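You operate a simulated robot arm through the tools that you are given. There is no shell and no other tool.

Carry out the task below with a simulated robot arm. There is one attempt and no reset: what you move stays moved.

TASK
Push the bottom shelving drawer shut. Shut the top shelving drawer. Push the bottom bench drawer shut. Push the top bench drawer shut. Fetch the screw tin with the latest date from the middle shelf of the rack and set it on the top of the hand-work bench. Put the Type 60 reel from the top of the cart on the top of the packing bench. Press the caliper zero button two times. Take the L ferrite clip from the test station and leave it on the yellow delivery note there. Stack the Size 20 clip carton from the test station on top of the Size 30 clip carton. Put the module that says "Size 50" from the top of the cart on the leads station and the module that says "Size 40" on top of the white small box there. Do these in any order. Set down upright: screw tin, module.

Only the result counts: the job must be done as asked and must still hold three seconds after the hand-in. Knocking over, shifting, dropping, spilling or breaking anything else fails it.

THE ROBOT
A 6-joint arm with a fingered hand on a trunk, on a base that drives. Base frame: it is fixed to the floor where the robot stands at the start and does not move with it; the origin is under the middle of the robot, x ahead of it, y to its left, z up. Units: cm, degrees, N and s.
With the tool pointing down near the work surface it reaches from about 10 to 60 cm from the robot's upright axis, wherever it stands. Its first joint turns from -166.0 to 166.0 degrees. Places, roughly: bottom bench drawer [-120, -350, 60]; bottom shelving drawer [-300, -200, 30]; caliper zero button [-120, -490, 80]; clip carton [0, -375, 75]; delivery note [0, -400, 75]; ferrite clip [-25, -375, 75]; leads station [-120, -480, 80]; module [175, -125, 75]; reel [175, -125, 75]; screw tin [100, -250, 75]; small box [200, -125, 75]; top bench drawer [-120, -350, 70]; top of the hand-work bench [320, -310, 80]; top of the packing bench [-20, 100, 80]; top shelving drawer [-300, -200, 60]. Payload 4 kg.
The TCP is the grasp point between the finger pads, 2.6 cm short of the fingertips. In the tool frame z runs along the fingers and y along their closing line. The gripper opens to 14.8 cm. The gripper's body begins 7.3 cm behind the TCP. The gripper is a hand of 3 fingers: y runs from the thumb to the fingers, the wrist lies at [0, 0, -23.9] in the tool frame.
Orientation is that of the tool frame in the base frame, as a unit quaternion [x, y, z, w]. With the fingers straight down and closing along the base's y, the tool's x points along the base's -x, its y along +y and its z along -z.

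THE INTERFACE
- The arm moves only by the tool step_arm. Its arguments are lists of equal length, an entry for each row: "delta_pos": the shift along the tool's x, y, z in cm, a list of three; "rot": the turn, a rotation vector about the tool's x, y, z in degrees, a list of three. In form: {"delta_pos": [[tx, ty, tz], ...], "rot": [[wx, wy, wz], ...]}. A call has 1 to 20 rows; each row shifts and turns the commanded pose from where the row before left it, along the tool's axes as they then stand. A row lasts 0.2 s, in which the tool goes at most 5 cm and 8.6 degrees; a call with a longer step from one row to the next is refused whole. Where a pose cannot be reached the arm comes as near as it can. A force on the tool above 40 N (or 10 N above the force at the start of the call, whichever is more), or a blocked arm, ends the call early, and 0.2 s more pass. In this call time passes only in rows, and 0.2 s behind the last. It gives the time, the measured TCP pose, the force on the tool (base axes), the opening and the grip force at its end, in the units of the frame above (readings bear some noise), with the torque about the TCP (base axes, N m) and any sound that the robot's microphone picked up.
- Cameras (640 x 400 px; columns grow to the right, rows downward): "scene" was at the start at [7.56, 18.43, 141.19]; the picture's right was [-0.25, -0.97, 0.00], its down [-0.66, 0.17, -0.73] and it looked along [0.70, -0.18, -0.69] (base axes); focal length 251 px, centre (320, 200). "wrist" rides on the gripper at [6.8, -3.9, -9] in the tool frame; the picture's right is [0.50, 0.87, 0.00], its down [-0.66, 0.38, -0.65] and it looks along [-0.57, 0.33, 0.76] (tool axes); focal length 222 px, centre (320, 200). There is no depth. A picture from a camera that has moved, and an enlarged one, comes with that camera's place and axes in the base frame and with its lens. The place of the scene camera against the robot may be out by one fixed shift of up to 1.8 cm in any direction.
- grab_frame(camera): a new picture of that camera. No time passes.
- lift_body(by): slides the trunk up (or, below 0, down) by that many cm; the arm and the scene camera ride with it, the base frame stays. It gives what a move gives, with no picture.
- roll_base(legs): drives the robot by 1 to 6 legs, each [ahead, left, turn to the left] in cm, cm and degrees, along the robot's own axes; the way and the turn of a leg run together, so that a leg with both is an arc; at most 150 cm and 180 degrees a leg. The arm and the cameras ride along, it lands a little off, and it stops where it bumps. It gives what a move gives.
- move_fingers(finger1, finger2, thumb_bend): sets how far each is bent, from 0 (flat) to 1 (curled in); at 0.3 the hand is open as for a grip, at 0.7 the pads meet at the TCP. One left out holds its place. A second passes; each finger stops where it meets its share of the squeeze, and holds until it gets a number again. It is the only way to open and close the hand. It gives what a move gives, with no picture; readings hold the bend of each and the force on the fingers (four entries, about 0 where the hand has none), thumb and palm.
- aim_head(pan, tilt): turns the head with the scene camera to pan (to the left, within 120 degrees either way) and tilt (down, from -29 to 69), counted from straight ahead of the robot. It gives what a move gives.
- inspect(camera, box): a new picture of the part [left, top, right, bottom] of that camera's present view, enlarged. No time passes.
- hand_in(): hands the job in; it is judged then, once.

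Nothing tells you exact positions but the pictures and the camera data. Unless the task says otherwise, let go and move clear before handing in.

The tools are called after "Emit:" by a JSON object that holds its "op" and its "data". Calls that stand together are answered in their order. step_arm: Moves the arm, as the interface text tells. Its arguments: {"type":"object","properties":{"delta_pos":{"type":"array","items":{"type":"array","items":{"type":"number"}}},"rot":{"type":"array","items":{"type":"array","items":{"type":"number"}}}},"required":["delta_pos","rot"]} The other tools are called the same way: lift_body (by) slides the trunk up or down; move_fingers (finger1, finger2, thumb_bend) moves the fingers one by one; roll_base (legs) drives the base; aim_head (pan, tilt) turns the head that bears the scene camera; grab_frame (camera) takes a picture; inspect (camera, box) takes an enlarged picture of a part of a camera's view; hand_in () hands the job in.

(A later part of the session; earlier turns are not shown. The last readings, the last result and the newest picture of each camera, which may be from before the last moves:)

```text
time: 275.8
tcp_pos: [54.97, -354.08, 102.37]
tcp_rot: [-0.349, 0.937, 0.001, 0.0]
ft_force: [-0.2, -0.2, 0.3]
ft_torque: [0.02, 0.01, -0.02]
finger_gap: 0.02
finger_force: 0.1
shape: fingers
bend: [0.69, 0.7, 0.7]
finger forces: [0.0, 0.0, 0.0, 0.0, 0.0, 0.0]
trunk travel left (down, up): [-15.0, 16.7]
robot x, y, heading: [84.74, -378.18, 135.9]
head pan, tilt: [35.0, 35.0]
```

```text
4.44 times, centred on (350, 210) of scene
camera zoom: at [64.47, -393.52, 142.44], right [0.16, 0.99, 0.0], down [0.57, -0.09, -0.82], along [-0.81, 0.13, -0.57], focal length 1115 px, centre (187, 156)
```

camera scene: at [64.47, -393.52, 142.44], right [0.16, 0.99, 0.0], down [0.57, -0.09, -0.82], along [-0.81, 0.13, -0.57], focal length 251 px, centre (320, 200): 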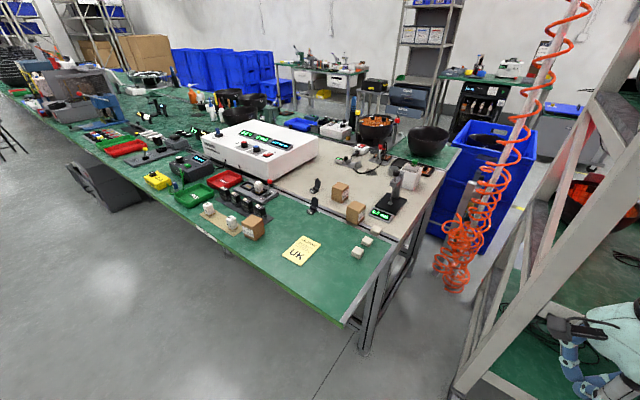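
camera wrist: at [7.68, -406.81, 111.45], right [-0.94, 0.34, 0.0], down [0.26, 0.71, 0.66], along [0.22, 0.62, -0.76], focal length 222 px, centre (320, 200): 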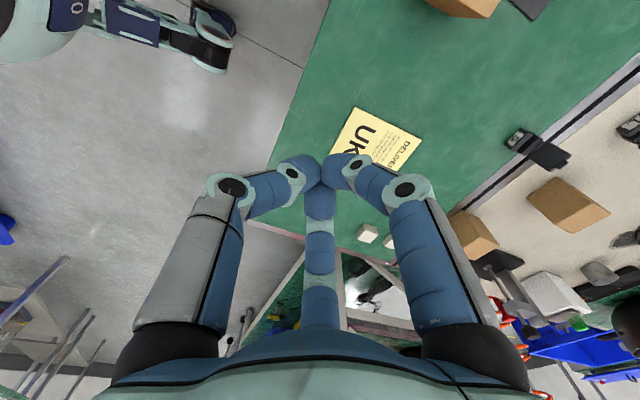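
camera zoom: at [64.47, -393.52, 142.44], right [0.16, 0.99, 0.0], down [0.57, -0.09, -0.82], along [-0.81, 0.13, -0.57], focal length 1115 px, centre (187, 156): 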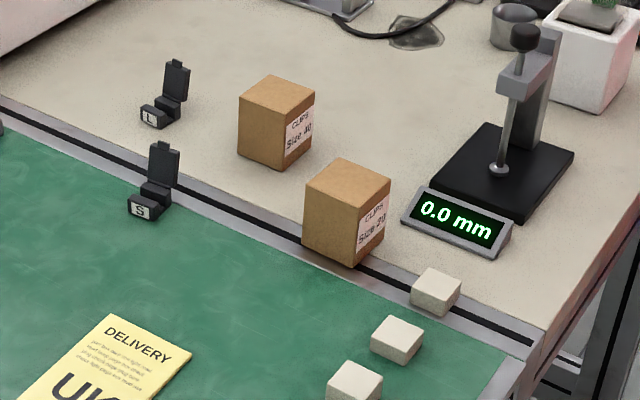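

Labels: the rear carton is Size 40; the right one by the rail is Size 20. I return left to stand in front of the Size 20 carton and look down at the edge.

Emit:
{"op": "roll_base", "data": {"legs": [[0, 58, 0]]}}

Emit:
{"op": "aim_head", "data": {"pan": -10, "tilt": 60}}

Emit:
{"op": "grab_frame", "data": {"camera": "scene"}}

```text
time: 281.2
tcp_pos: [15.37, -394.58, 102.38]
tcp_rot: [-0.346, 0.938, 0.001, -0.001]
ft_force: [-0.3, -0.7, 0.4]
ft_torque: [-0.03, 0.01, 0.01]
finger_gap: 0.04
finger_force: 0.1
shape: fingers
bend: [0.69, 0.7, 0.7]
finger forces: [0.1, 0.1, 0.0, 0.0, 0.0, 0.0]
trunk travel left (down, up): [-15.0, 16.7]
robot x, y, heading: [45.29, -418.75, 135.5]
head pan, tilt: [35.0, 35.0]
```

```text
time: 282.4
tcp_pos: [15.28, -394.53, 102.46]
tcp_rot: [-0.346, 0.938, 0.002, -0.001]
ft_force: [-0.3, 0.3, -0.2]
ft_torque: [0.0, -0.05, -0.01]
finger_gap: 0.02
finger_force: 0.1
shape: fingers
bend: [0.69, 0.7, 0.7]
finger forces: [0.1, 0.0, 0.0, 0.0, 0.0, 0.1]
trunk travel left (down, up): [-15.0, 16.7]
robot x, y, heading: [45.36, -418.82, 135.6]
head pan, tilt: [-10.0, 60.0]
```

```text
taken
camera scene: at [29.38, -430.16, 139.01], right [0.81, 0.58, 0.0], down [0.5, -0.7, -0.5], along [-0.29, 0.41, -0.87], focal length 251 px, centre (320, 200)
```

scene: 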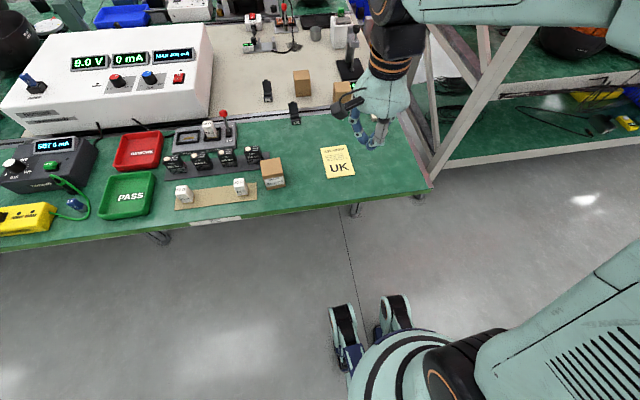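

Emit:
{"op": "roll_base", "data": {"legs": [[9, 0, 0]]}}

Emit:
{"op": "roll_base", "data": {"legs": [[7, 0, 0]]}}

Emit:
{"op": "grab_frame", "data": {"camera": "scene"}}

```text
time: 283.4
tcp_pos: [9.2, -388.29, 102.24]
tcp_rot: [-0.345, 0.939, 0.001, -0.001]
ft_force: [0.3, -0.5, -0.1]
ft_torque: [0.0, -0.03, 0.02]
finger_gap: 0.03
finger_force: 0.0
shape: fingers
bend: [0.69, 0.7, 0.7]
finger forces: [0.0, 0.0, 0.0, 0.0, 0.0, 0.0]
trunk travel left (down, up): [-15.0, 16.7]
robot x, y, heading: [39.19, -412.84, 135.2]
head pan, tilt: [-10.0, 60.0]
```

```text
time: 284.5
tcp_pos: [4.34, -383.58, 102.38]
tcp_rot: [-0.346, 0.938, 0.002, -0.001]
ft_force: [0.1, 0.4, -0.6]
ft_torque: [-0.04, -0.04, 0.0]
finger_gap: 0.03
finger_force: 0.0
shape: fingers
bend: [0.69, 0.7, 0.7]
finger forces: [0.1, 0.0, 0.0, 0.0, 0.1, 0.1]
trunk travel left (down, up): [-15.0, 16.7]
robot x, y, heading: [34.2, -407.97, 135.3]
head pan, tilt: [-10.0, 60.0]
```

```text
taken
camera scene: at [18.32, -419.23, 139.01], right [0.81, 0.58, 0.0], down [0.5, -0.71, -0.5], along [-0.29, 0.41, -0.87], focal length 251 px, centre (320, 200)
```

scene: 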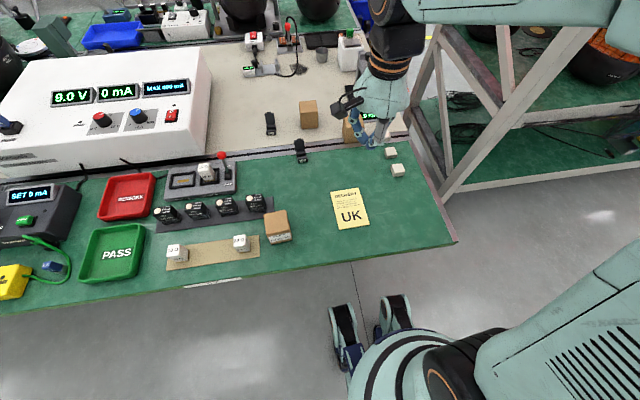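

I am close without bumping. Now I move the hand over the Size 20 carton to see it from above.

Emit:
{"op": "step_arm", "data": {"delta_pos": [[-0.2, 3.9, -1], [-0.2, 3.9, -1], [-0.2, 3.9, 0], [-0.2, 3.9, 0], [-0.1, 3.0, 0]], "rot": [[0, 0, 0], [0, 0, 0], [0, 0, 0], [0, 0, 0], [0, 0, 0]]}}

Emit:
{"op": "move_fingers", "data": {"finger1": 0.36, "finger2": 0.36, "thumb_bend": 0.36}}

Emit:
{"op": "grab_frame", "data": {"camera": "wrist"}}

Emit:
{"op": "inspect", "data": {"camera": "scene", "box": [280, 60, 440, 180]}}

```text
time: 285.7
tcp_pos: [-6.95, -368.9, 104.56]
tcp_rot: [-0.346, 0.938, 0.002, 0.0]
ft_force: [0.1, 0.0, 0.9]
ft_torque: [-0.02, 0.02, -0.02]
finger_gap: 0.01
finger_force: 0.1
shape: fingers
bend: [0.69, 0.7, 0.7]
finger forces: [0.1, 0.1, 0.0, 0.0, 0.0, 0.0]
trunk travel left (down, up): [-15.0, 16.7]
robot x, y, heading: [34.28, -407.96, 135.3]
head pan, tilt: [-10.0, 60.0]
```

```text
time: 286.7
tcp_pos: [-7.06, -368.87, 104.47]
tcp_rot: [-0.346, 0.938, 0.001, 0.0]
ft_force: [-0.3, -0.7, -0.1]
ft_torque: [-0.02, 0.04, 0.0]
finger_gap: 10.78
finger_force: 0.1
shape: fingers
bend: [0.36, 0.36, 0.36]
finger forces: [0.1, 0.1, 0.0, 0.1, 0.1, 0.1]
trunk travel left (down, up): [-15.0, 16.7]
robot x, y, heading: [34.11, -408.22, 135.4]
head pan, tilt: [-10.0, 60.0]
```

```text
taken
camera wrist: at [-9.57, -376.31, 113.61], right [-0.94, 0.33, 0.0], down [0.25, 0.71, 0.66], along [0.22, 0.62, -0.76], focal length 222 px, centre (320, 200)
```

wrist: 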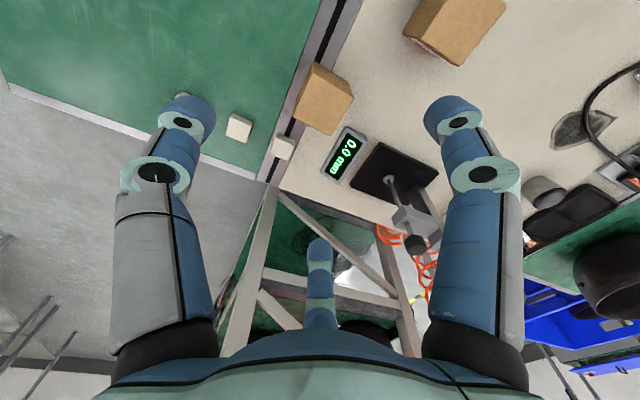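

```text
3.33 times, centred on (360, 120) of scene
camera zoom: at [18.39, -419.31, 139.01], right [0.81, 0.58, 0.0], down [0.5, -0.71, -0.5], along [-0.29, 0.41, -0.87], focal length 836 px, centre (187, 467)
```

zoom: 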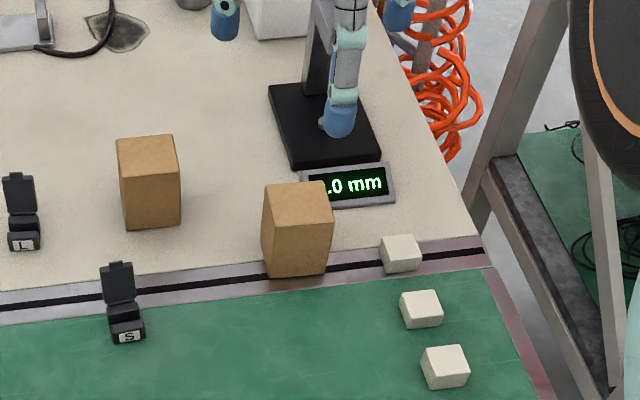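

Emit:
{"op": "inspect", "data": {"camera": "wrist", "box": [250, 40, 400, 160]}}

```text
3.33 times, centred on (325, 100) of wrist
camera zoom: at [-9.57, -376.31, 113.61], right [-0.94, 0.33, 0.0], down [0.25, 0.71, 0.66], along [0.22, 0.62, -0.76], focal length 740 px, centre (303, 533)
```

zoom: 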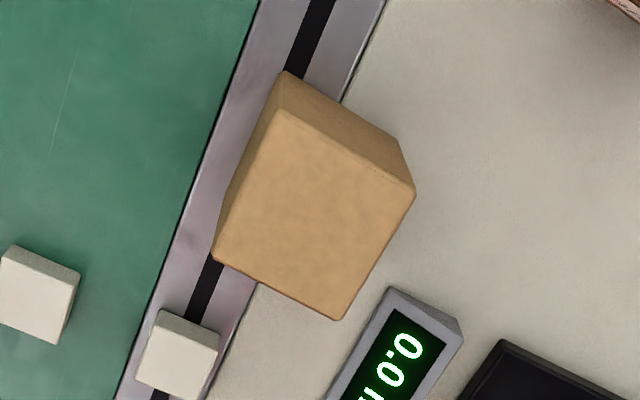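

The Size 20 carton is 5 × 5 cm and already square with the hand. I centre and lower around it.

Emit:
{"op": "step_arm", "data": {"delta_pos": [[-0.5, 0.7, 4], [0, 0, 5], [0, 0, 5], [0, 0, 2.5], [0, 0, 1.5]], "rot": [[0, 0, 0], [0, 0, 0], [0, 0, 0], [0, 0, 0], [0, 0, 0]]}}

Emit:
{"op": "grab_frame", "data": {"camera": "wrist"}}

Emit:
{"op": "inspect", "data": {"camera": "scene", "box": [280, 60, 440, 180]}}

```text
time: 287.9
tcp_pos: [-6.95, -368.11, 86.35]
tcp_rot: [-0.346, 0.938, 0.002, -0.001]
ft_force: [0.2, 0.5, -0.4]
ft_torque: [-0.02, 0.0, 0.02]
finger_gap: 10.76
finger_force: 0.1
shape: fingers
bend: [0.36, 0.36, 0.36]
finger forces: [0.0, 0.1, 0.1, 0.0, 0.0, 0.0]
trunk travel left (down, up): [-15.0, 16.7]
robot x, y, heading: [34.46, -407.64, 135.2]
head pan, tilt: [-10.0, 60.0]
```

```text
taken
camera wrist: at [-9.65, -375.4, 95.43], right [-0.94, 0.33, 0.0], down [0.25, 0.71, 0.66], along [0.22, 0.62, -0.76], focal length 222 px, centre (320, 200)
```

wrist: 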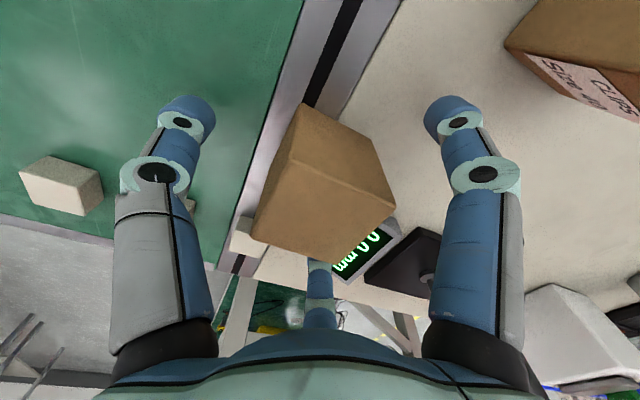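

```text
3.33 times, centred on (360, 120) of scene
camera zoom: at [18.39, -419.29, 139.01], right [0.81, 0.58, 0.0], down [0.5, -0.71, -0.5], along [-0.29, 0.41, -0.87], focal length 836 px, centre (187, 467)
```

zoom: 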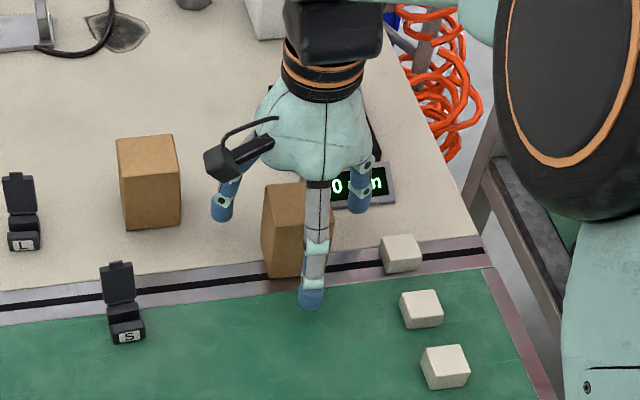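

Emit:
{"op": "move_fingers", "data": {"finger1": 0.5, "finger2": 0.5, "thumb_bend": 0.5}}

Emit:
{"op": "grab_frame", "data": {"camera": "wrist"}}

Emit:
{"op": "move_fingers", "data": {"finger1": 0.7, "finger2": 0.7, "thumb_bend": 0.7}}

Emit:
{"op": "grab_frame", "data": {"camera": "wrist"}}

Emit:
{"op": "inspect", "data": {"camera": "scene", "box": [280, 60, 440, 180]}}

```text
time: 288.9
tcp_pos: [-7.08, -368.0, 86.38]
tcp_rot: [-0.346, 0.938, 0.002, 0.001]
ft_force: [-0.3, -0.1, -0.6]
ft_torque: [0.0, 0.03, -0.02]
finger_gap: 6.25
finger_force: 0.1
shape: fingers
bend: [0.5, 0.5, 0.5]
finger forces: [0.0, 0.0, 0.0, 0.1, 0.1, 0.0]
trunk travel left (down, up): [-15.0, 16.7]
robot x, y, heading: [34.51, -408.28, 135.4]
head pan, tilt: [-10.0, 60.0]
```

```text
taken
camera wrist: at [-9.64, -375.41, 95.47], right [-0.94, 0.33, 0.0], down [0.25, 0.71, 0.66], along [0.22, 0.62, -0.76], focal length 222 px, centre (320, 200)
```

wrist: 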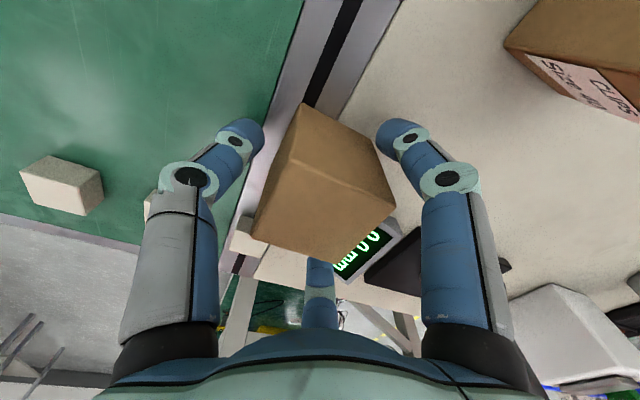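

```text
time: 289.9
tcp_pos: [-6.99, -368.12, 86.43]
tcp_rot: [-0.346, 0.938, 0.002, -0.001]
ft_force: [1.3, -1.2, -0.7]
ft_torque: [0.01, 0.02, -0.01]
finger_gap: 4.25
finger_force: 17.2
shape: fingers
bend: [0.54, 0.54, 0.61]
finger forces: [9.6, 9.7, 0.0, 0.1, 14.6, 0.0]
trunk travel left (down, up): [-15.0, 16.7]
robot x, y, heading: [34.14, -408.08, 135.4]
head pan, tilt: [-10.0, 60.0]
```

```text
taken
camera wrist: at [-9.64, -375.42, 95.47], right [-0.94, 0.33, 0.0], down [0.25, 0.71, 0.66], along [0.22, 0.62, -0.76], focal length 222 px, centre (320, 200)
```

wrist: 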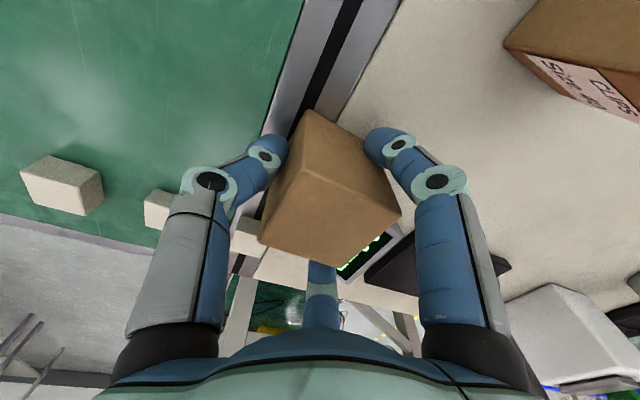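

```text
3.33 times, centred on (360, 120) of scene
camera zoom: at [18.39, -419.31, 139.01], right [0.81, 0.58, 0.0], down [0.5, -0.71, -0.5], along [-0.29, 0.41, -0.87], focal length 836 px, centre (187, 467)
```

zoom: 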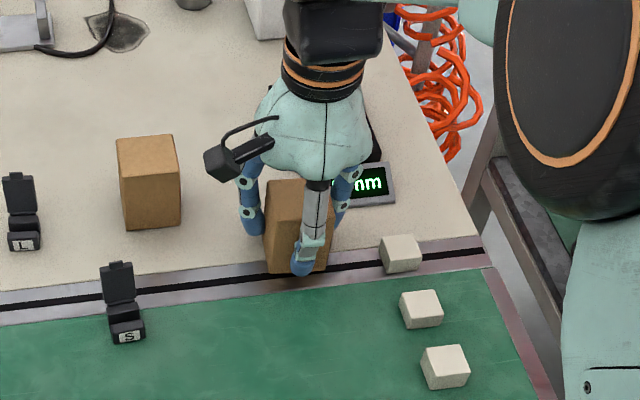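

Emit:
{"op": "step_arm", "data": {"delta_pos": [[0, 0, -1], [0, 0, -2], [0, 0, -4], [0, 0, -5], [0, 0, -4]], "rot": [[0, 0, 0], [0, 0, 0], [0, 0, 0], [0, 0, 0], [0, 0, 0]]}}

Emit:
{"op": "grab_frame", "data": {"camera": "scene"}}

Emit:
{"op": "inspect", "data": {"camera": "scene", "box": [230, 180, 330, 260]}}

```text
time: 291.1
tcp_pos: [-7.17, -367.78, 102.39]
tcp_rot: [-0.346, 0.938, 0.002, -0.001]
ft_force: [-0.3, 0.2, -0.9]
ft_torque: [0.01, 0.0, -0.01]
finger_gap: 4.27
finger_force: 16.1
shape: fingers
bend: [0.54, 0.54, 0.61]
finger forces: [9.8, 9.5, 0.1, 0.0, 14.1, 0.0]
trunk travel left (down, up): [-15.0, 16.7]
robot x, y, heading: [34.23, -407.97, 135.5]
head pan, tilt: [-10.0, 60.0]
```

```text
taken
camera scene: at [18.41, -419.32, 139.01], right [0.81, 0.58, 0.0], down [0.5, -0.71, -0.5], along [-0.29, 0.41, -0.87], focal length 251 px, centre (320, 200)
```

scene: 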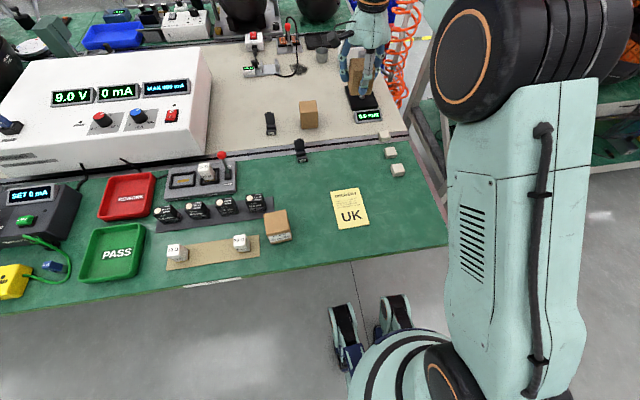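

```text
5.00 times, centred on (280, 220) of scene
camera zoom: at [18.41, -419.32, 139.01], right [0.81, 0.58, 0.0], down [0.5, -0.71, -0.5], along [-0.29, 0.41, -0.87], focal length 1254 px, centre (520, 100)
```

zoom: 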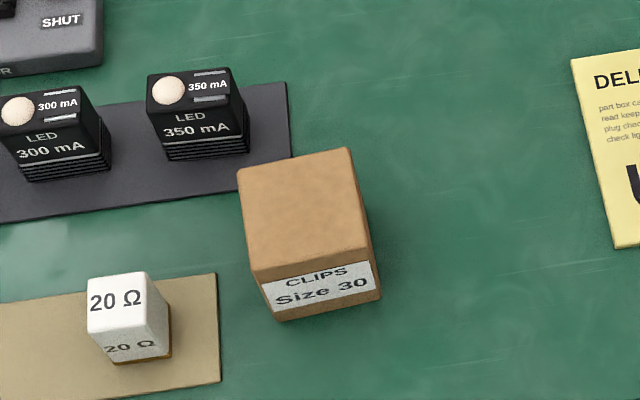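

Held well. I carry it to above the Size 30 carton, turning slightly to match its orientation.

Emit:
{"op": "step_arm", "data": {"delta_pos": [[2.19, -3.11, 0], [2.19, -3.11, 0], [2.19, -3.11, 0], [2.19, -3.11, 0], [2.19, -3.11, 0], [2.19, -3.11, 0], [2.19, -3.11, 0], [2.19, -3.11, 0], [2.19, -3.11, 0], [2.19, -3.11, 0], [0, 0, 0]], "rot": [[0, 0, 0], [0, 0, 0], [0, 0, 0], [0, 0, 0], [0, 0, 0], [0, 0, 0], [0, 0, 0], [0, 0, 0], [0, 0, 0], [0, 0, 0], [0, 0, -7]]}}

Emit:
{"op": "grab_frame", "data": {"camera": "wrist"}}

Emit:
{"op": "inspect", "data": {"camera": "scene", "box": [200, 130, 360, 270]}}

```text
time: 293.5
tcp_pos: [-3.43, -406.07, 102.32]
tcp_rot: [-0.402, 0.915, 0.002, 0.0]
ft_force: [0.2, 0.0, -1.7]
ft_torque: [-0.02, 0.02, 0.01]
finger_gap: 4.2
finger_force: 15.9
shape: fingers
bend: [0.54, 0.54, 0.61]
finger forces: [9.5, 9.2, 0.0, 0.0, 13.8, 0.0]
trunk travel left (down, up): [-15.0, 16.7]
robot x, y, heading: [34.05, -407.7, 135.5]
head pan, tilt: [-10.0, 60.0]
```

```text
taken
camera wrist: at [-5.2, -413.68, 111.37], right [-0.98, 0.22, 0.0], down [0.17, 0.74, 0.66], along [0.14, 0.64, -0.75], focal length 222 px, centre (320, 200)
```

wrist: 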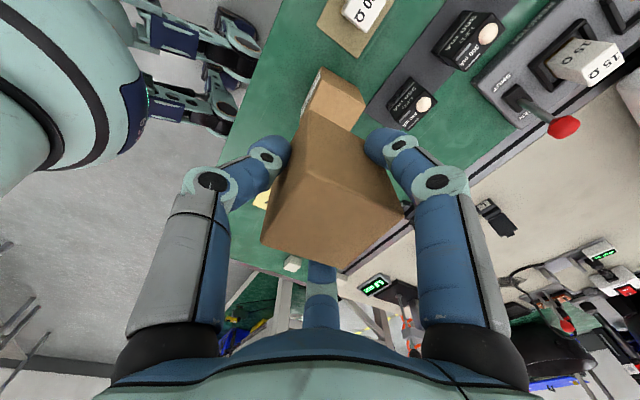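

```text
2.86 times, centred on (280, 200) of scene
camera zoom: at [18.38, -419.28, 139.01], right [0.81, 0.58, 0.0], down [0.5, -0.71, -0.5], along [-0.29, 0.41, -0.87], focal length 717 px, centre (434, 200)
```

zoom: 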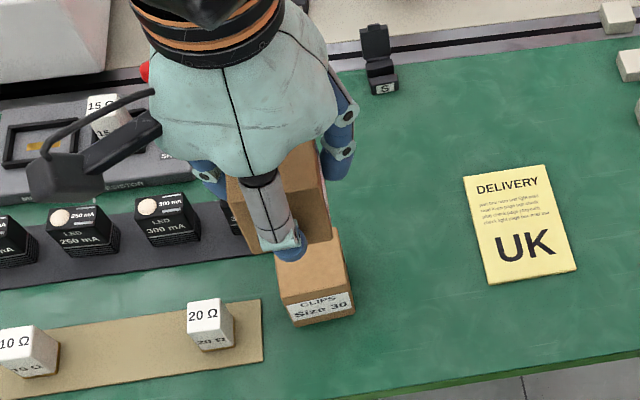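

Emit:
{"op": "inspect", "data": {"camera": "wrist", "box": [260, 50, 420, 160]}}

```text
3.64 times, centred on (340, 105) of wrist
camera zoom: at [-5.2, -413.68, 111.37], right [-0.98, 0.22, 0.0], down [0.17, 0.74, 0.66], along [0.14, 0.64, -0.75], focal length 808 px, centre (247, 546)
```

zoom: 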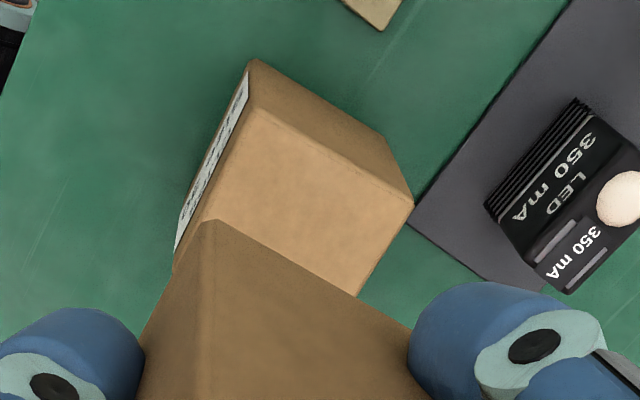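

Emit:
{"op": "step_arm", "data": {"delta_pos": [[-0.2, 1.1, 3], [0, 0, 3], [0, 0, 1.5]], "rot": [[0, 0, 0], [0, 0, 0], [0, 0, 0]]}}

Emit:
{"op": "grab_frame", "data": {"camera": "wrist"}}

Emit:
{"op": "inspect", "data": {"camera": "scene", "box": [220, 150, 340, 255]}}

```text
time: 294.3
tcp_pos: [-4.19, -405.1, 94.81]
tcp_rot: [-0.402, 0.916, 0.002, 0.0]
ft_force: [-0.5, 0.7, -0.1]
ft_torque: [-0.02, -0.01, 0.0]
finger_gap: 4.17
finger_force: 16.1
shape: fingers
bend: [0.54, 0.54, 0.61]
finger forces: [9.4, 9.2, 0.0, 0.1, 13.8, 0.1]
trunk travel left (down, up): [-15.0, 16.7]
robot x, y, heading: [34.45, -408.04, 135.3]
head pan, tilt: [-10.0, 60.0]
```

```text
taken
camera wrist: at [-5.94, -412.74, 103.96], right [-0.98, 0.22, 0.0], down [0.17, 0.74, 0.66], along [0.14, 0.64, -0.75], focal length 222 px, centre (320, 200)
```

wrist: 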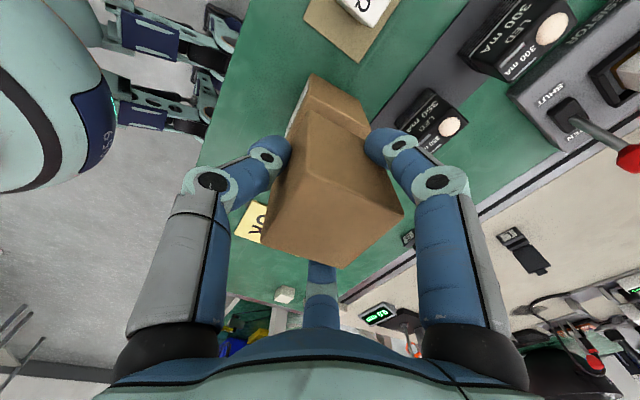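

```text
3.81 times, centred on (280, 202) of scene
camera zoom: at [18.37, -419.3, 139.01], right [0.81, 0.58, 0.0], down [0.5, -0.71, -0.5], along [-0.29, 0.41, -0.87], focal length 956 px, centre (472, 190)
```

zoom: 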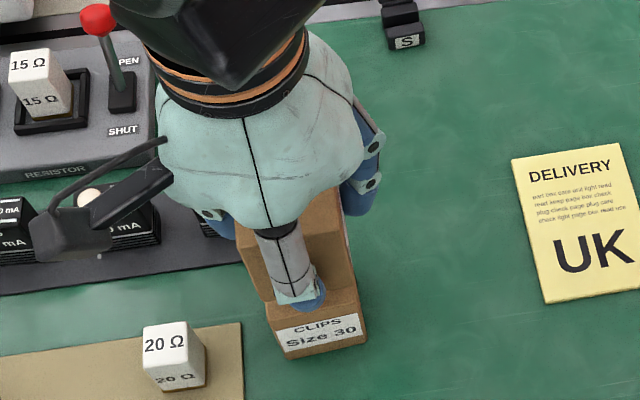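

Alignment looks good; I lower to contact.

Emit:
{"op": "step_arm", "data": {"delta_pos": [[0, 0, 0.8], [0, 0, 0.5], [0, 0, 0.4], [0, 0, 0.3], [0, 0, 0.3], [0, 0, 0.3], [0, 0, 0.3]], "rot": [[0, 0, 0], [0, 0, 0], [0, 0, 0], [0, 0, 0], [0, 0, 0], [0, 0, 0], [0, 0, 0]]}}

Emit:
{"op": "inspect", "data": {"camera": "scene", "box": [220, 150, 340, 255]}}

Emit:
{"op": "inspect", "data": {"camera": "wrist", "box": [240, 50, 420, 180]}}

```text
time: 295.9
tcp_pos: [-4.12, -405.28, 92.12]
tcp_rot: [-0.403, 0.915, 0.003, -0.001]
ft_force: [3.5, -7.6, 24.6]
ft_torque: [-0.24, -0.05, -0.06]
finger_gap: 3.73
finger_force: 18.0
shape: fingers
bend: [0.55, 0.55, 0.64]
finger forces: [10.8, 9.3, 0.1, 0.0, 16.3, 0.1]
trunk travel left (down, up): [-15.0, 16.7]
robot x, y, heading: [34.25, -407.93, 135.4]
head pan, tilt: [-10.0, 60.0]
```

```text
3.81 times, centred on (280, 202) of scene
camera zoom: at [18.61, -419.42, 139.04], right [0.81, 0.58, 0.0], down [0.5, -0.71, -0.5], along [-0.29, 0.41, -0.87], focal length 956 px, centre (472, 190)
```

zoom: 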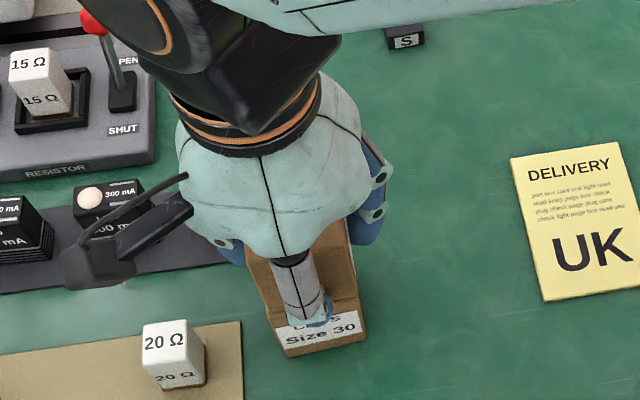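

```text
3.08 times, centred on (330, 115) of wrist
camera zoom: at [-5.76, -412.73, 101.1], right [-0.98, 0.22, 0.01], down [0.17, 0.74, 0.66], along [0.14, 0.64, -0.75], focal length 684 px, centre (289, 462)
```

zoom: 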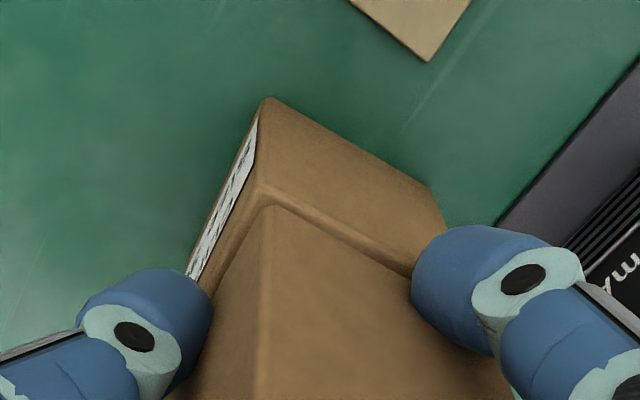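

Emit:
{"op": "step_arm", "data": {"delta_pos": [[0, 0, -0.4]], "rot": [[0, 0, 0]]}}

Emit:
{"op": "move_fingers", "data": {"finger1": 0.5, "finger2": 0.5, "thumb_bend": 0.56}}

Emit:
{"op": "grab_frame", "data": {"camera": "wrist"}}

Emit:
{"op": "inspect", "data": {"camera": "scene", "box": [220, 150, 340, 255]}}

```text
time: 296.3
tcp_pos: [-4.02, -405.04, 92.18]
tcp_rot: [-0.403, 0.915, 0.001, 0.0]
ft_force: [1.1, -0.8, 1.1]
ft_torque: [-0.02, 0.03, -0.01]
finger_gap: 3.69
finger_force: 15.5
shape: fingers
bend: [0.54, 0.55, 0.64]
finger forces: [9.9, 9.4, 0.0, 0.0, 11.8, 0.1]
trunk travel left (down, up): [-15.0, 16.7]
robot x, y, heading: [34.4, -407.88, 135.5]
head pan, tilt: [-10.0, 60.0]
```

```text
time: 297.3
tcp_pos: [-4.25, -405.1, 92.42]
tcp_rot: [-0.403, 0.915, 0.002, 0.001]
ft_force: [1.3, -0.6, -0.6]
ft_torque: [-0.03, 0.02, 0.0]
finger_gap: 5.2
finger_force: 0.1
shape: fingers
bend: [0.5, 0.5, 0.56]
finger forces: [0.0, 0.0, 0.0, 0.0, 0.0, 0.0]
trunk travel left (down, up): [-15.0, 16.7]
robot x, y, heading: [34.4, -407.91, 135.4]
head pan, tilt: [-10.0, 60.0]
```

```text
taken
camera wrist: at [-5.96, -412.72, 101.39], right [-0.98, 0.22, 0.0], down [0.17, 0.74, 0.66], along [0.14, 0.64, -0.75], focal length 222 px, centre (320, 200)
```

wrist: 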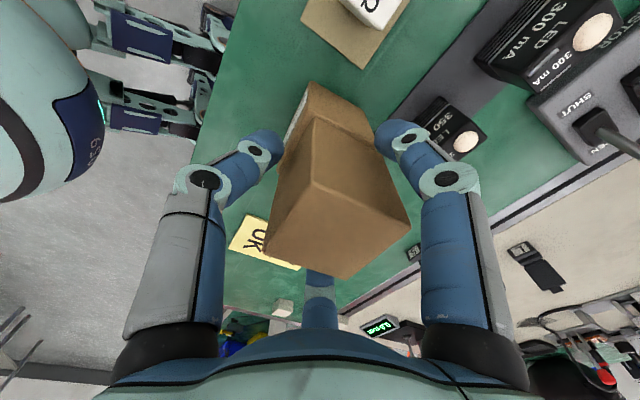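

```text
3.81 times, centred on (280, 202) of scene
camera zoom: at [18.39, -419.3, 139.01], right [0.81, 0.58, 0.0], down [0.5, -0.71, -0.5], along [-0.29, 0.41, -0.87], focal length 956 px, centre (472, 190)
```

zoom: 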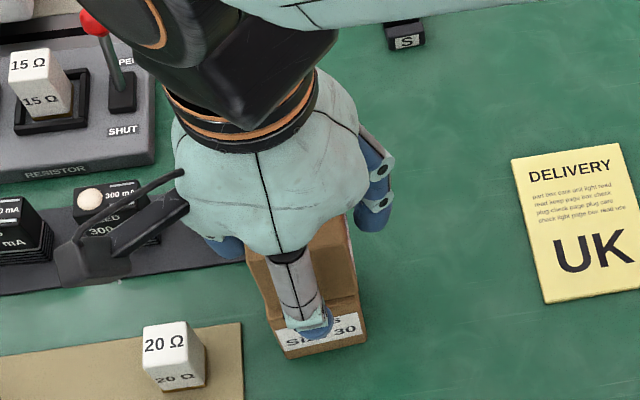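

Emit:
{"op": "move_fingers", "data": {"finger1": 0.46, "finger2": 0.46, "thumb_bend": 0.48}}

Emit:
{"op": "step_arm", "data": {"delta_pos": [[0, 0, -1.5], [0, 0, -3], [0, 0, -4], [0, 0, -4]], "rot": [[0, 0, 0], [0, 0, 0], [0, 0, 0], [0, 0, 0]]}}

Emit:
{"op": "inspect", "data": {"camera": "scene", "box": [200, 100, 420, 260]}}

Emit:
{"op": "grab_frame", "data": {"camera": "wrist"}}

```text
time: 298.3
tcp_pos: [-4.26, -405.27, 92.38]
tcp_rot: [-0.403, 0.915, 0.002, 0.001]
ft_force: [-0.2, -0.3, -0.2]
ft_torque: [0.0, 0.01, 0.02]
finger_gap: 7.16
finger_force: 0.1
shape: fingers
bend: [0.46, 0.46, 0.48]
finger forces: [0.1, 0.1, 0.0, 0.1, 0.0, 0.0]
trunk travel left (down, up): [-15.0, 16.7]
robot x, y, heading: [34.27, -408.41, 135.4]
head pan, tilt: [-10.0, 60.0]
```

```text
time: 299.3
tcp_pos: [-4.12, -405.35, 105.08]
tcp_rot: [-0.402, 0.916, 0.002, 0.0]
ft_force: [0.3, 0.0, 1.0]
ft_torque: [0.01, 0.0, -0.03]
finger_gap: 7.17
finger_force: 0.0
shape: fingers
bend: [0.46, 0.46, 0.48]
finger forces: [0.1, 0.0, 0.0, 0.1, 0.0, 0.1]
trunk travel left (down, up): [-15.0, 16.7]
robot x, y, heading: [34.65, -407.99, 135.3]
head pan, tilt: [-10.0, 60.0]
```

```text
2.50 times, centred on (310, 180) of scene
camera zoom: at [18.43, -419.31, 139.02], right [0.81, 0.58, 0.0], down [0.5, -0.71, -0.5], along [-0.29, 0.41, -0.87], focal length 627 px, centre (345, 250)
```

zoom: 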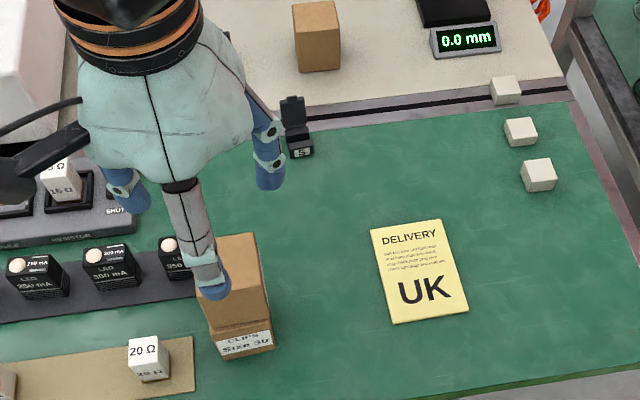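

```text
taken
camera wrist: at [-5.86, -412.92, 114.13], right [-0.98, 0.22, 0.0], down [0.17, 0.74, 0.66], along [0.14, 0.64, -0.75], focal length 222 px, centre (320, 200)
```

wrist: 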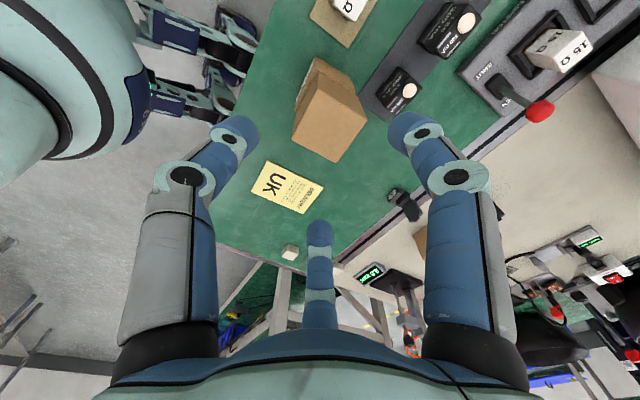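

The cartons are stacked. For the L clip I turn the hand 90° back so thumb and fingers close sideways, bring it to the front, and shift the base left to face the clip.

Emit:
{"op": "step_arm", "data": {"delta_pos": [[0, 0, -2], [0, 0, 0], [0, 0, 0], [0, 0, 0], [0, 0, 0], [0, 0, 0], [0, 0, 0], [0, 0, 0], [0, 0, 0], [0, 0, 0], [0, 0, 0], [-2.5, -4, 0], [-2.5, -4, 0], [-2.5, -4, 0], [-2.5, -4, 0], [-2.5, -4, 0]], "rot": [[0, 0, -8], [0, 0, -8.2], [0, 0, -8.2], [0, 0, -8.2], [0, 0, -8.2], [0, 0, -8.2], [0, 0, -8.2], [0, 0, -8.2], [0, 0, -8.2], [0, 0, -8.2], [0, 0, -5], [0, 0, 0], [0, 0, 0], [0, 0, 0], [0, 0, 0], [0, 0, 0]]}}

Emit:
{"op": "roll_base", "data": {"legs": [[0, 25, 0]]}}

Emit:
{"op": "aim_head", "data": {"pan": 0, "tilt": 55}}

Emit:
{"op": "grab_frame", "data": {"camera": "scene"}}

Emit:
{"op": "grab_frame", "data": {"camera": "wrist"}}

```text
time: 302.7
tcp_pos: [1.03, -381.88, 106.76]
tcp_rot: [0.922, -0.388, -0.001, -0.001]
ft_force: [0.2, -0.4, -0.2]
ft_torque: [-0.04, 0.02, -0.01]
finger_gap: 7.16
finger_force: 0.2
shape: fingers
bend: [0.46, 0.46, 0.48]
finger forces: [0.0, 0.1, 0.1, 0.0, 0.1, 0.0]
trunk travel left (down, up): [-15.0, 16.7]
robot x, y, heading: [34.28, -407.87, 135.5]
head pan, tilt: [-10.0, 60.0]
```

```text
time: 305.5
tcp_pos: [-16.77, -400.2, 106.95]
tcp_rot: [0.922, -0.387, -0.001, -0.001]
ft_force: [0.0, 0.7, 0.3]
ft_torque: [0.0, -0.05, -0.01]
finger_gap: 7.18
finger_force: 0.0
shape: fingers
bend: [0.46, 0.46, 0.48]
finger forces: [0.1, 0.1, 0.0, 0.0, 0.1, 0.1]
trunk travel left (down, up): [-15.0, 16.7]
robot x, y, heading: [16.66, -426.21, 135.6]
head pan, tilt: [-10.0, 60.0]
```

```text
time: 306.2
tcp_pos: [-16.83, -400.22, 106.81]
tcp_rot: [0.922, -0.387, -0.001, -0.001]
ft_force: [-0.5, -0.3, -0.3]
ft_torque: [-0.01, -0.01, 0.01]
finger_gap: 7.15
finger_force: 0.1
shape: fingers
bend: [0.46, 0.46, 0.48]
finger forces: [0.1, 0.1, 0.1, 0.1, 0.0, 0.0]
trunk travel left (down, up): [-15.0, 16.7]
robot x, y, heading: [16.79, -426.19, 135.6]
head pan, tilt: [0.0, 55.0]
```

```text
taken
camera scene: at [-0.55, -437.74, 139.62], right [0.7, 0.71, 0.0], down [0.58, -0.57, -0.57], along [-0.41, 0.4, -0.82], focal length 251 px, centre (320, 200)
```

scene: 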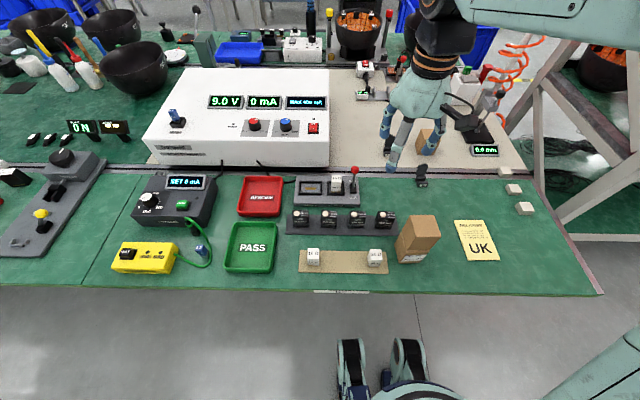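

```text
taken
camera wrist: at [-9.27, -402.23, 115.81], right [-0.27, -0.96, 0.0], down [-0.73, 0.2, 0.66], along [-0.63, 0.18, -0.75], focal length 222 px, centre (320, 200)
```

wrist: 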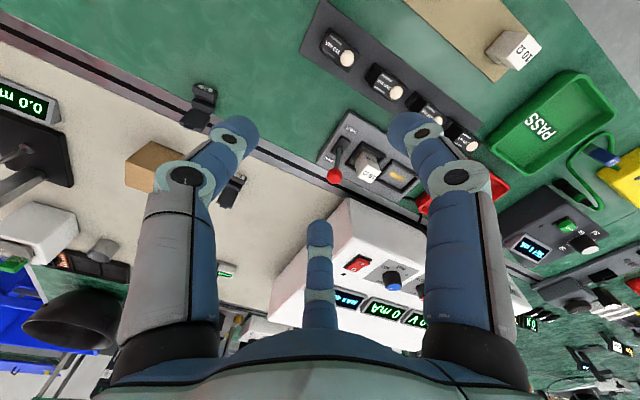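

Emit:
{"op": "step_arm", "data": {"delta_pos": [[0, 0, 0], [0, 0, 0], [0, 0, 0], [-3.9, -1.3, 1.42], [-3.9, -1.3, 1.42], [-3.9, -1.3, 1.42], [-3.9, -1.3, 1.42], [-3.9, -1.4, 1.42]], "rot": [[0, -6.67, 0], [0, -6.67, 0], [0, -6.67, 0], [0, 0, 0], [0, 0, 0], [0, 0, 0], [0, 0, 0], [0, 0, 0]]}}

Emit:
{"op": "grab_frame", "data": {"camera": "wrist"}}

Emit:
{"op": "grab_frame", "data": {"camera": "scene"}}

```text
time: 308.0
tcp_pos: [-26.19, -380.91, 106.5]
tcp_rot: [0.908, -0.381, -0.161, -0.068]
ft_force: [0.7, 0.1, -0.3]
ft_torque: [0.0, -0.05, 0.02]
finger_gap: 7.18
finger_force: 0.0
shape: fingers
bend: [0.46, 0.46, 0.48]
finger forces: [0.1, 0.1, 0.0, 0.0, 0.0, 0.0]
trunk travel left (down, up): [-15.0, 16.7]
robot x, y, heading: [16.71, -425.72, 135.6]
head pan, tilt: [0.0, 55.0]
```

```text
taken
camera wrist: at [-16.89, -384.84, 112.79], right [-0.29, -0.94, -0.17], down [-0.54, 0.01, 0.84], along [-0.79, 0.34, -0.52], focal length 222 px, centre (320, 200)
```

wrist: 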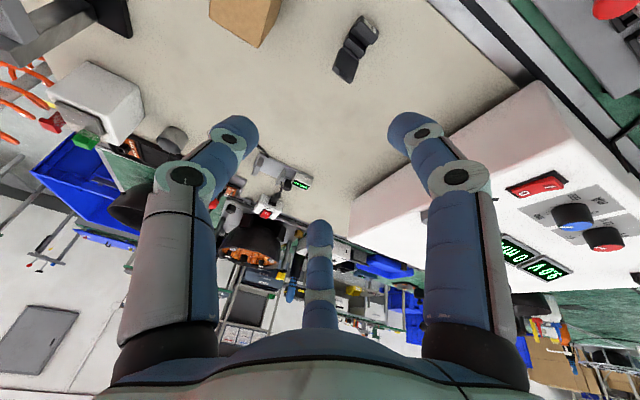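

```text
taken
camera scene: at [-0.63, -437.64, 139.62], right [0.7, 0.71, 0.0], down [0.59, -0.57, -0.57], along [-0.41, 0.4, -0.82], focal length 251 px, centre (320, 200)
```

scene: 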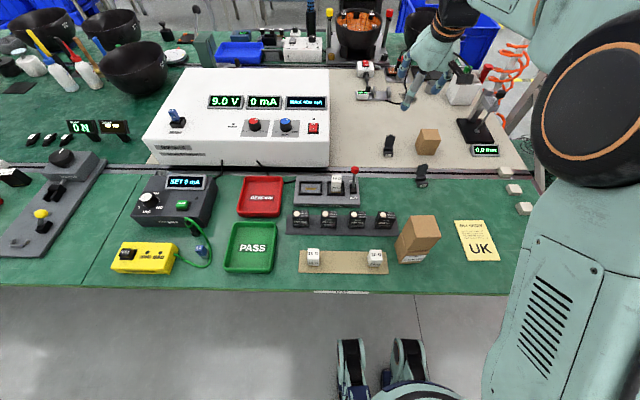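

Emit:
{"op": "inspect", "data": {"camera": "wrist", "box": [290, 0, 420, 100]}}

Emit:
{"op": "inspect", "data": {"camera": "scene", "box": [350, 110, 450, 200]}}

```text
4.00 times, centred on (355, 50) of wrist
camera zoom: at [-16.89, -384.84, 112.79], right [-0.29, -0.94, -0.17], down [-0.54, 0.01, 0.84], along [-0.79, 0.34, -0.52], focal length 888 px, centre (180, 800)
```

zoom: 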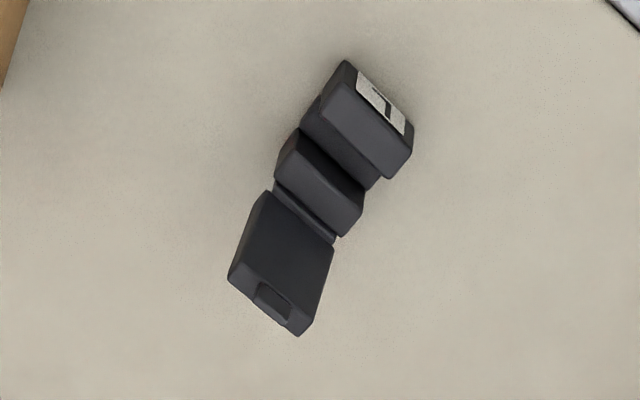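

```text
4.44 times, centred on (400, 155) of scene
camera zoom: at [-0.63, -437.64, 139.62], right [0.7, 0.71, 0.0], down [0.59, -0.57, -0.57], along [-0.41, 0.4, -0.82], focal length 1115 px, centre (-36, 400)
```

zoom: 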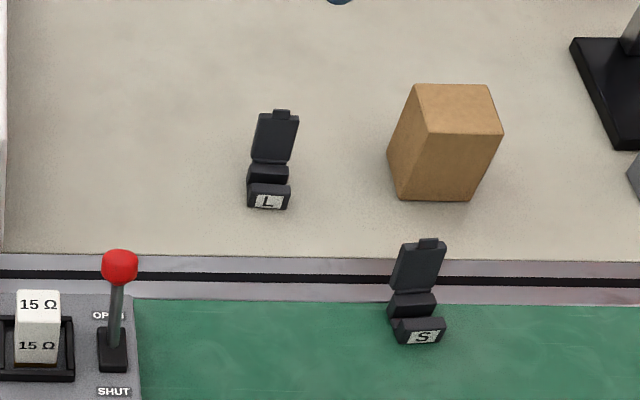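

The clip lies open: base block with the lid standing behind it. I reduce the tilt to 10° and come lower above it.

Emit:
{"op": "step_arm", "data": {"delta_pos": [[0, 0, 0], [0, 0, 0], [-0.14, 0.5, 4.3], [-0.14, 0.5, 4.3]], "rot": [[0, 5, 0], [0, 5, 0], [0, 0, 0], [0, 0, 0]]}}

Emit:
{"op": "move_fingers", "data": {"finger1": 0.48, "finger2": 0.48, "thumb_bend": 0.48}}

Emit:
{"op": "inspect", "data": {"camera": "wrist", "box": [220, 0, 460, 180]}}

Emit:
{"op": "inspect", "data": {"camera": "scene", "box": [350, 110, 450, 200]}}

```text
time: 309.0
tcp_pos: [-28.6, -380.41, 98.41]
tcp_rot: [0.918, -0.386, -0.082, -0.036]
ft_force: [0.4, 0.2, 0.2]
ft_torque: [-0.01, 0.01, -0.03]
finger_gap: 7.16
finger_force: 0.1
shape: fingers
bend: [0.46, 0.46, 0.48]
finger forces: [0.0, 0.0, 0.0, 0.0, 0.0, 0.1]
trunk travel left (down, up): [-15.0, 16.7]
robot x, y, heading: [16.57, -426.02, 135.6]
head pan, tilt: [0.0, 55.0]
```

```text
time: 310.0
tcp_pos: [-28.5, -380.37, 98.52]
tcp_rot: [0.918, -0.386, -0.081, -0.034]
ft_force: [0.2, -0.6, -0.5]
ft_torque: [0.01, -0.02, 0.01]
finger_gap: 6.93
finger_force: 0.0
shape: fingers
bend: [0.48, 0.48, 0.48]
finger forces: [0.0, 0.0, 0.1, 0.0, 0.0, 0.0]
trunk travel left (down, up): [-15.0, 16.7]
robot x, y, heading: [16.62, -426.17, 135.9]
head pan, tilt: [0.0, 55.0]
```

```text
2.22 times, centred on (340, 90) of wrist
camera zoom: at [-19.98, -383.47, 106.25], right [-0.27, -0.96, -0.09], down [-0.64, 0.11, 0.76], along [-0.72, 0.27, -0.64], focal length 494 px, centre (276, 444)
```

zoom: 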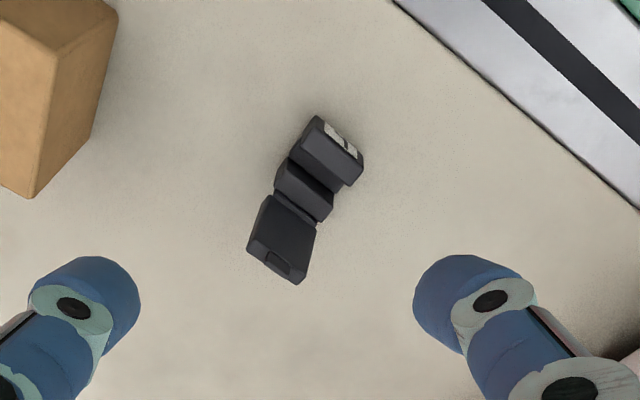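

```text
4.44 times, centred on (400, 155) of scene
camera zoom: at [-0.55, -437.75, 139.62], right [0.7, 0.71, 0.0], down [0.59, -0.57, -0.57], along [-0.41, 0.4, -0.82], focal length 1115 px, centre (-36, 400)
```

zoom: 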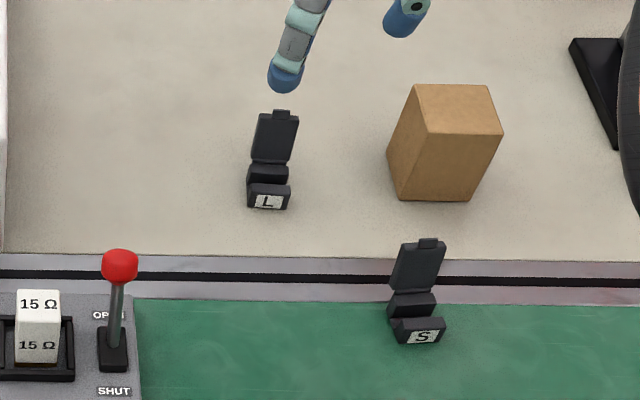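

Emit:
{"op": "step_arm", "data": {"delta_pos": [[0.75, 0.2, 3.9], [0.75, 0, 3.9], [0.6, 0, 3.0]], "rot": [[0, 0, 0], [0, 0, 0], [0, 0, 0]]}}

Emit:
{"op": "grab_frame", "data": {"camera": "wrist"}}

Emit:
{"op": "inspect", "data": {"camera": "scene", "box": [350, 110, 450, 200]}}

```text
time: 310.8
tcp_pos: [-28.77, -380.32, 87.53]
tcp_rot: [0.918, -0.386, -0.083, -0.036]
ft_force: [0.2, 0.4, 0.2]
ft_torque: [0.01, 0.01, 0.0]
finger_gap: 6.9
finger_force: 0.1
shape: fingers
bend: [0.48, 0.48, 0.48]
finger forces: [0.0, 0.1, 0.1, 0.0, 0.0, 0.0]
trunk travel left (down, up): [-15.0, 16.7]
robot x, y, heading: [16.58, -426.15, 135.5]
head pan, tilt: [0.0, 55.0]
```

```text
taken
camera wrist: at [-20.24, -383.46, 95.18], right [-0.27, -0.96, -0.09], down [-0.64, 0.11, 0.76], along [-0.72, 0.27, -0.64], focal length 222 px, centre (320, 200)
```

wrist: 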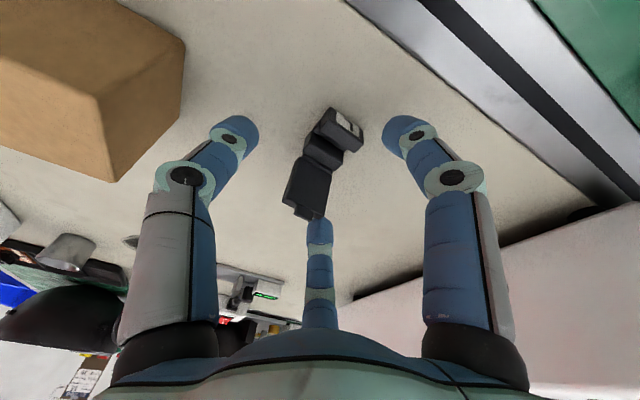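

```text
4.44 times, centred on (400, 155) of scene
camera zoom: at [-0.57, -437.73, 139.62], right [0.7, 0.71, 0.0], down [0.59, -0.57, -0.57], along [-0.41, 0.4, -0.82], focal length 1115 px, centre (-36, 400)
```

zoom: 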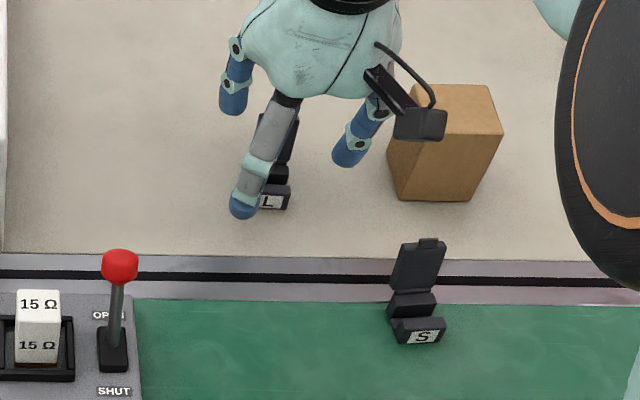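

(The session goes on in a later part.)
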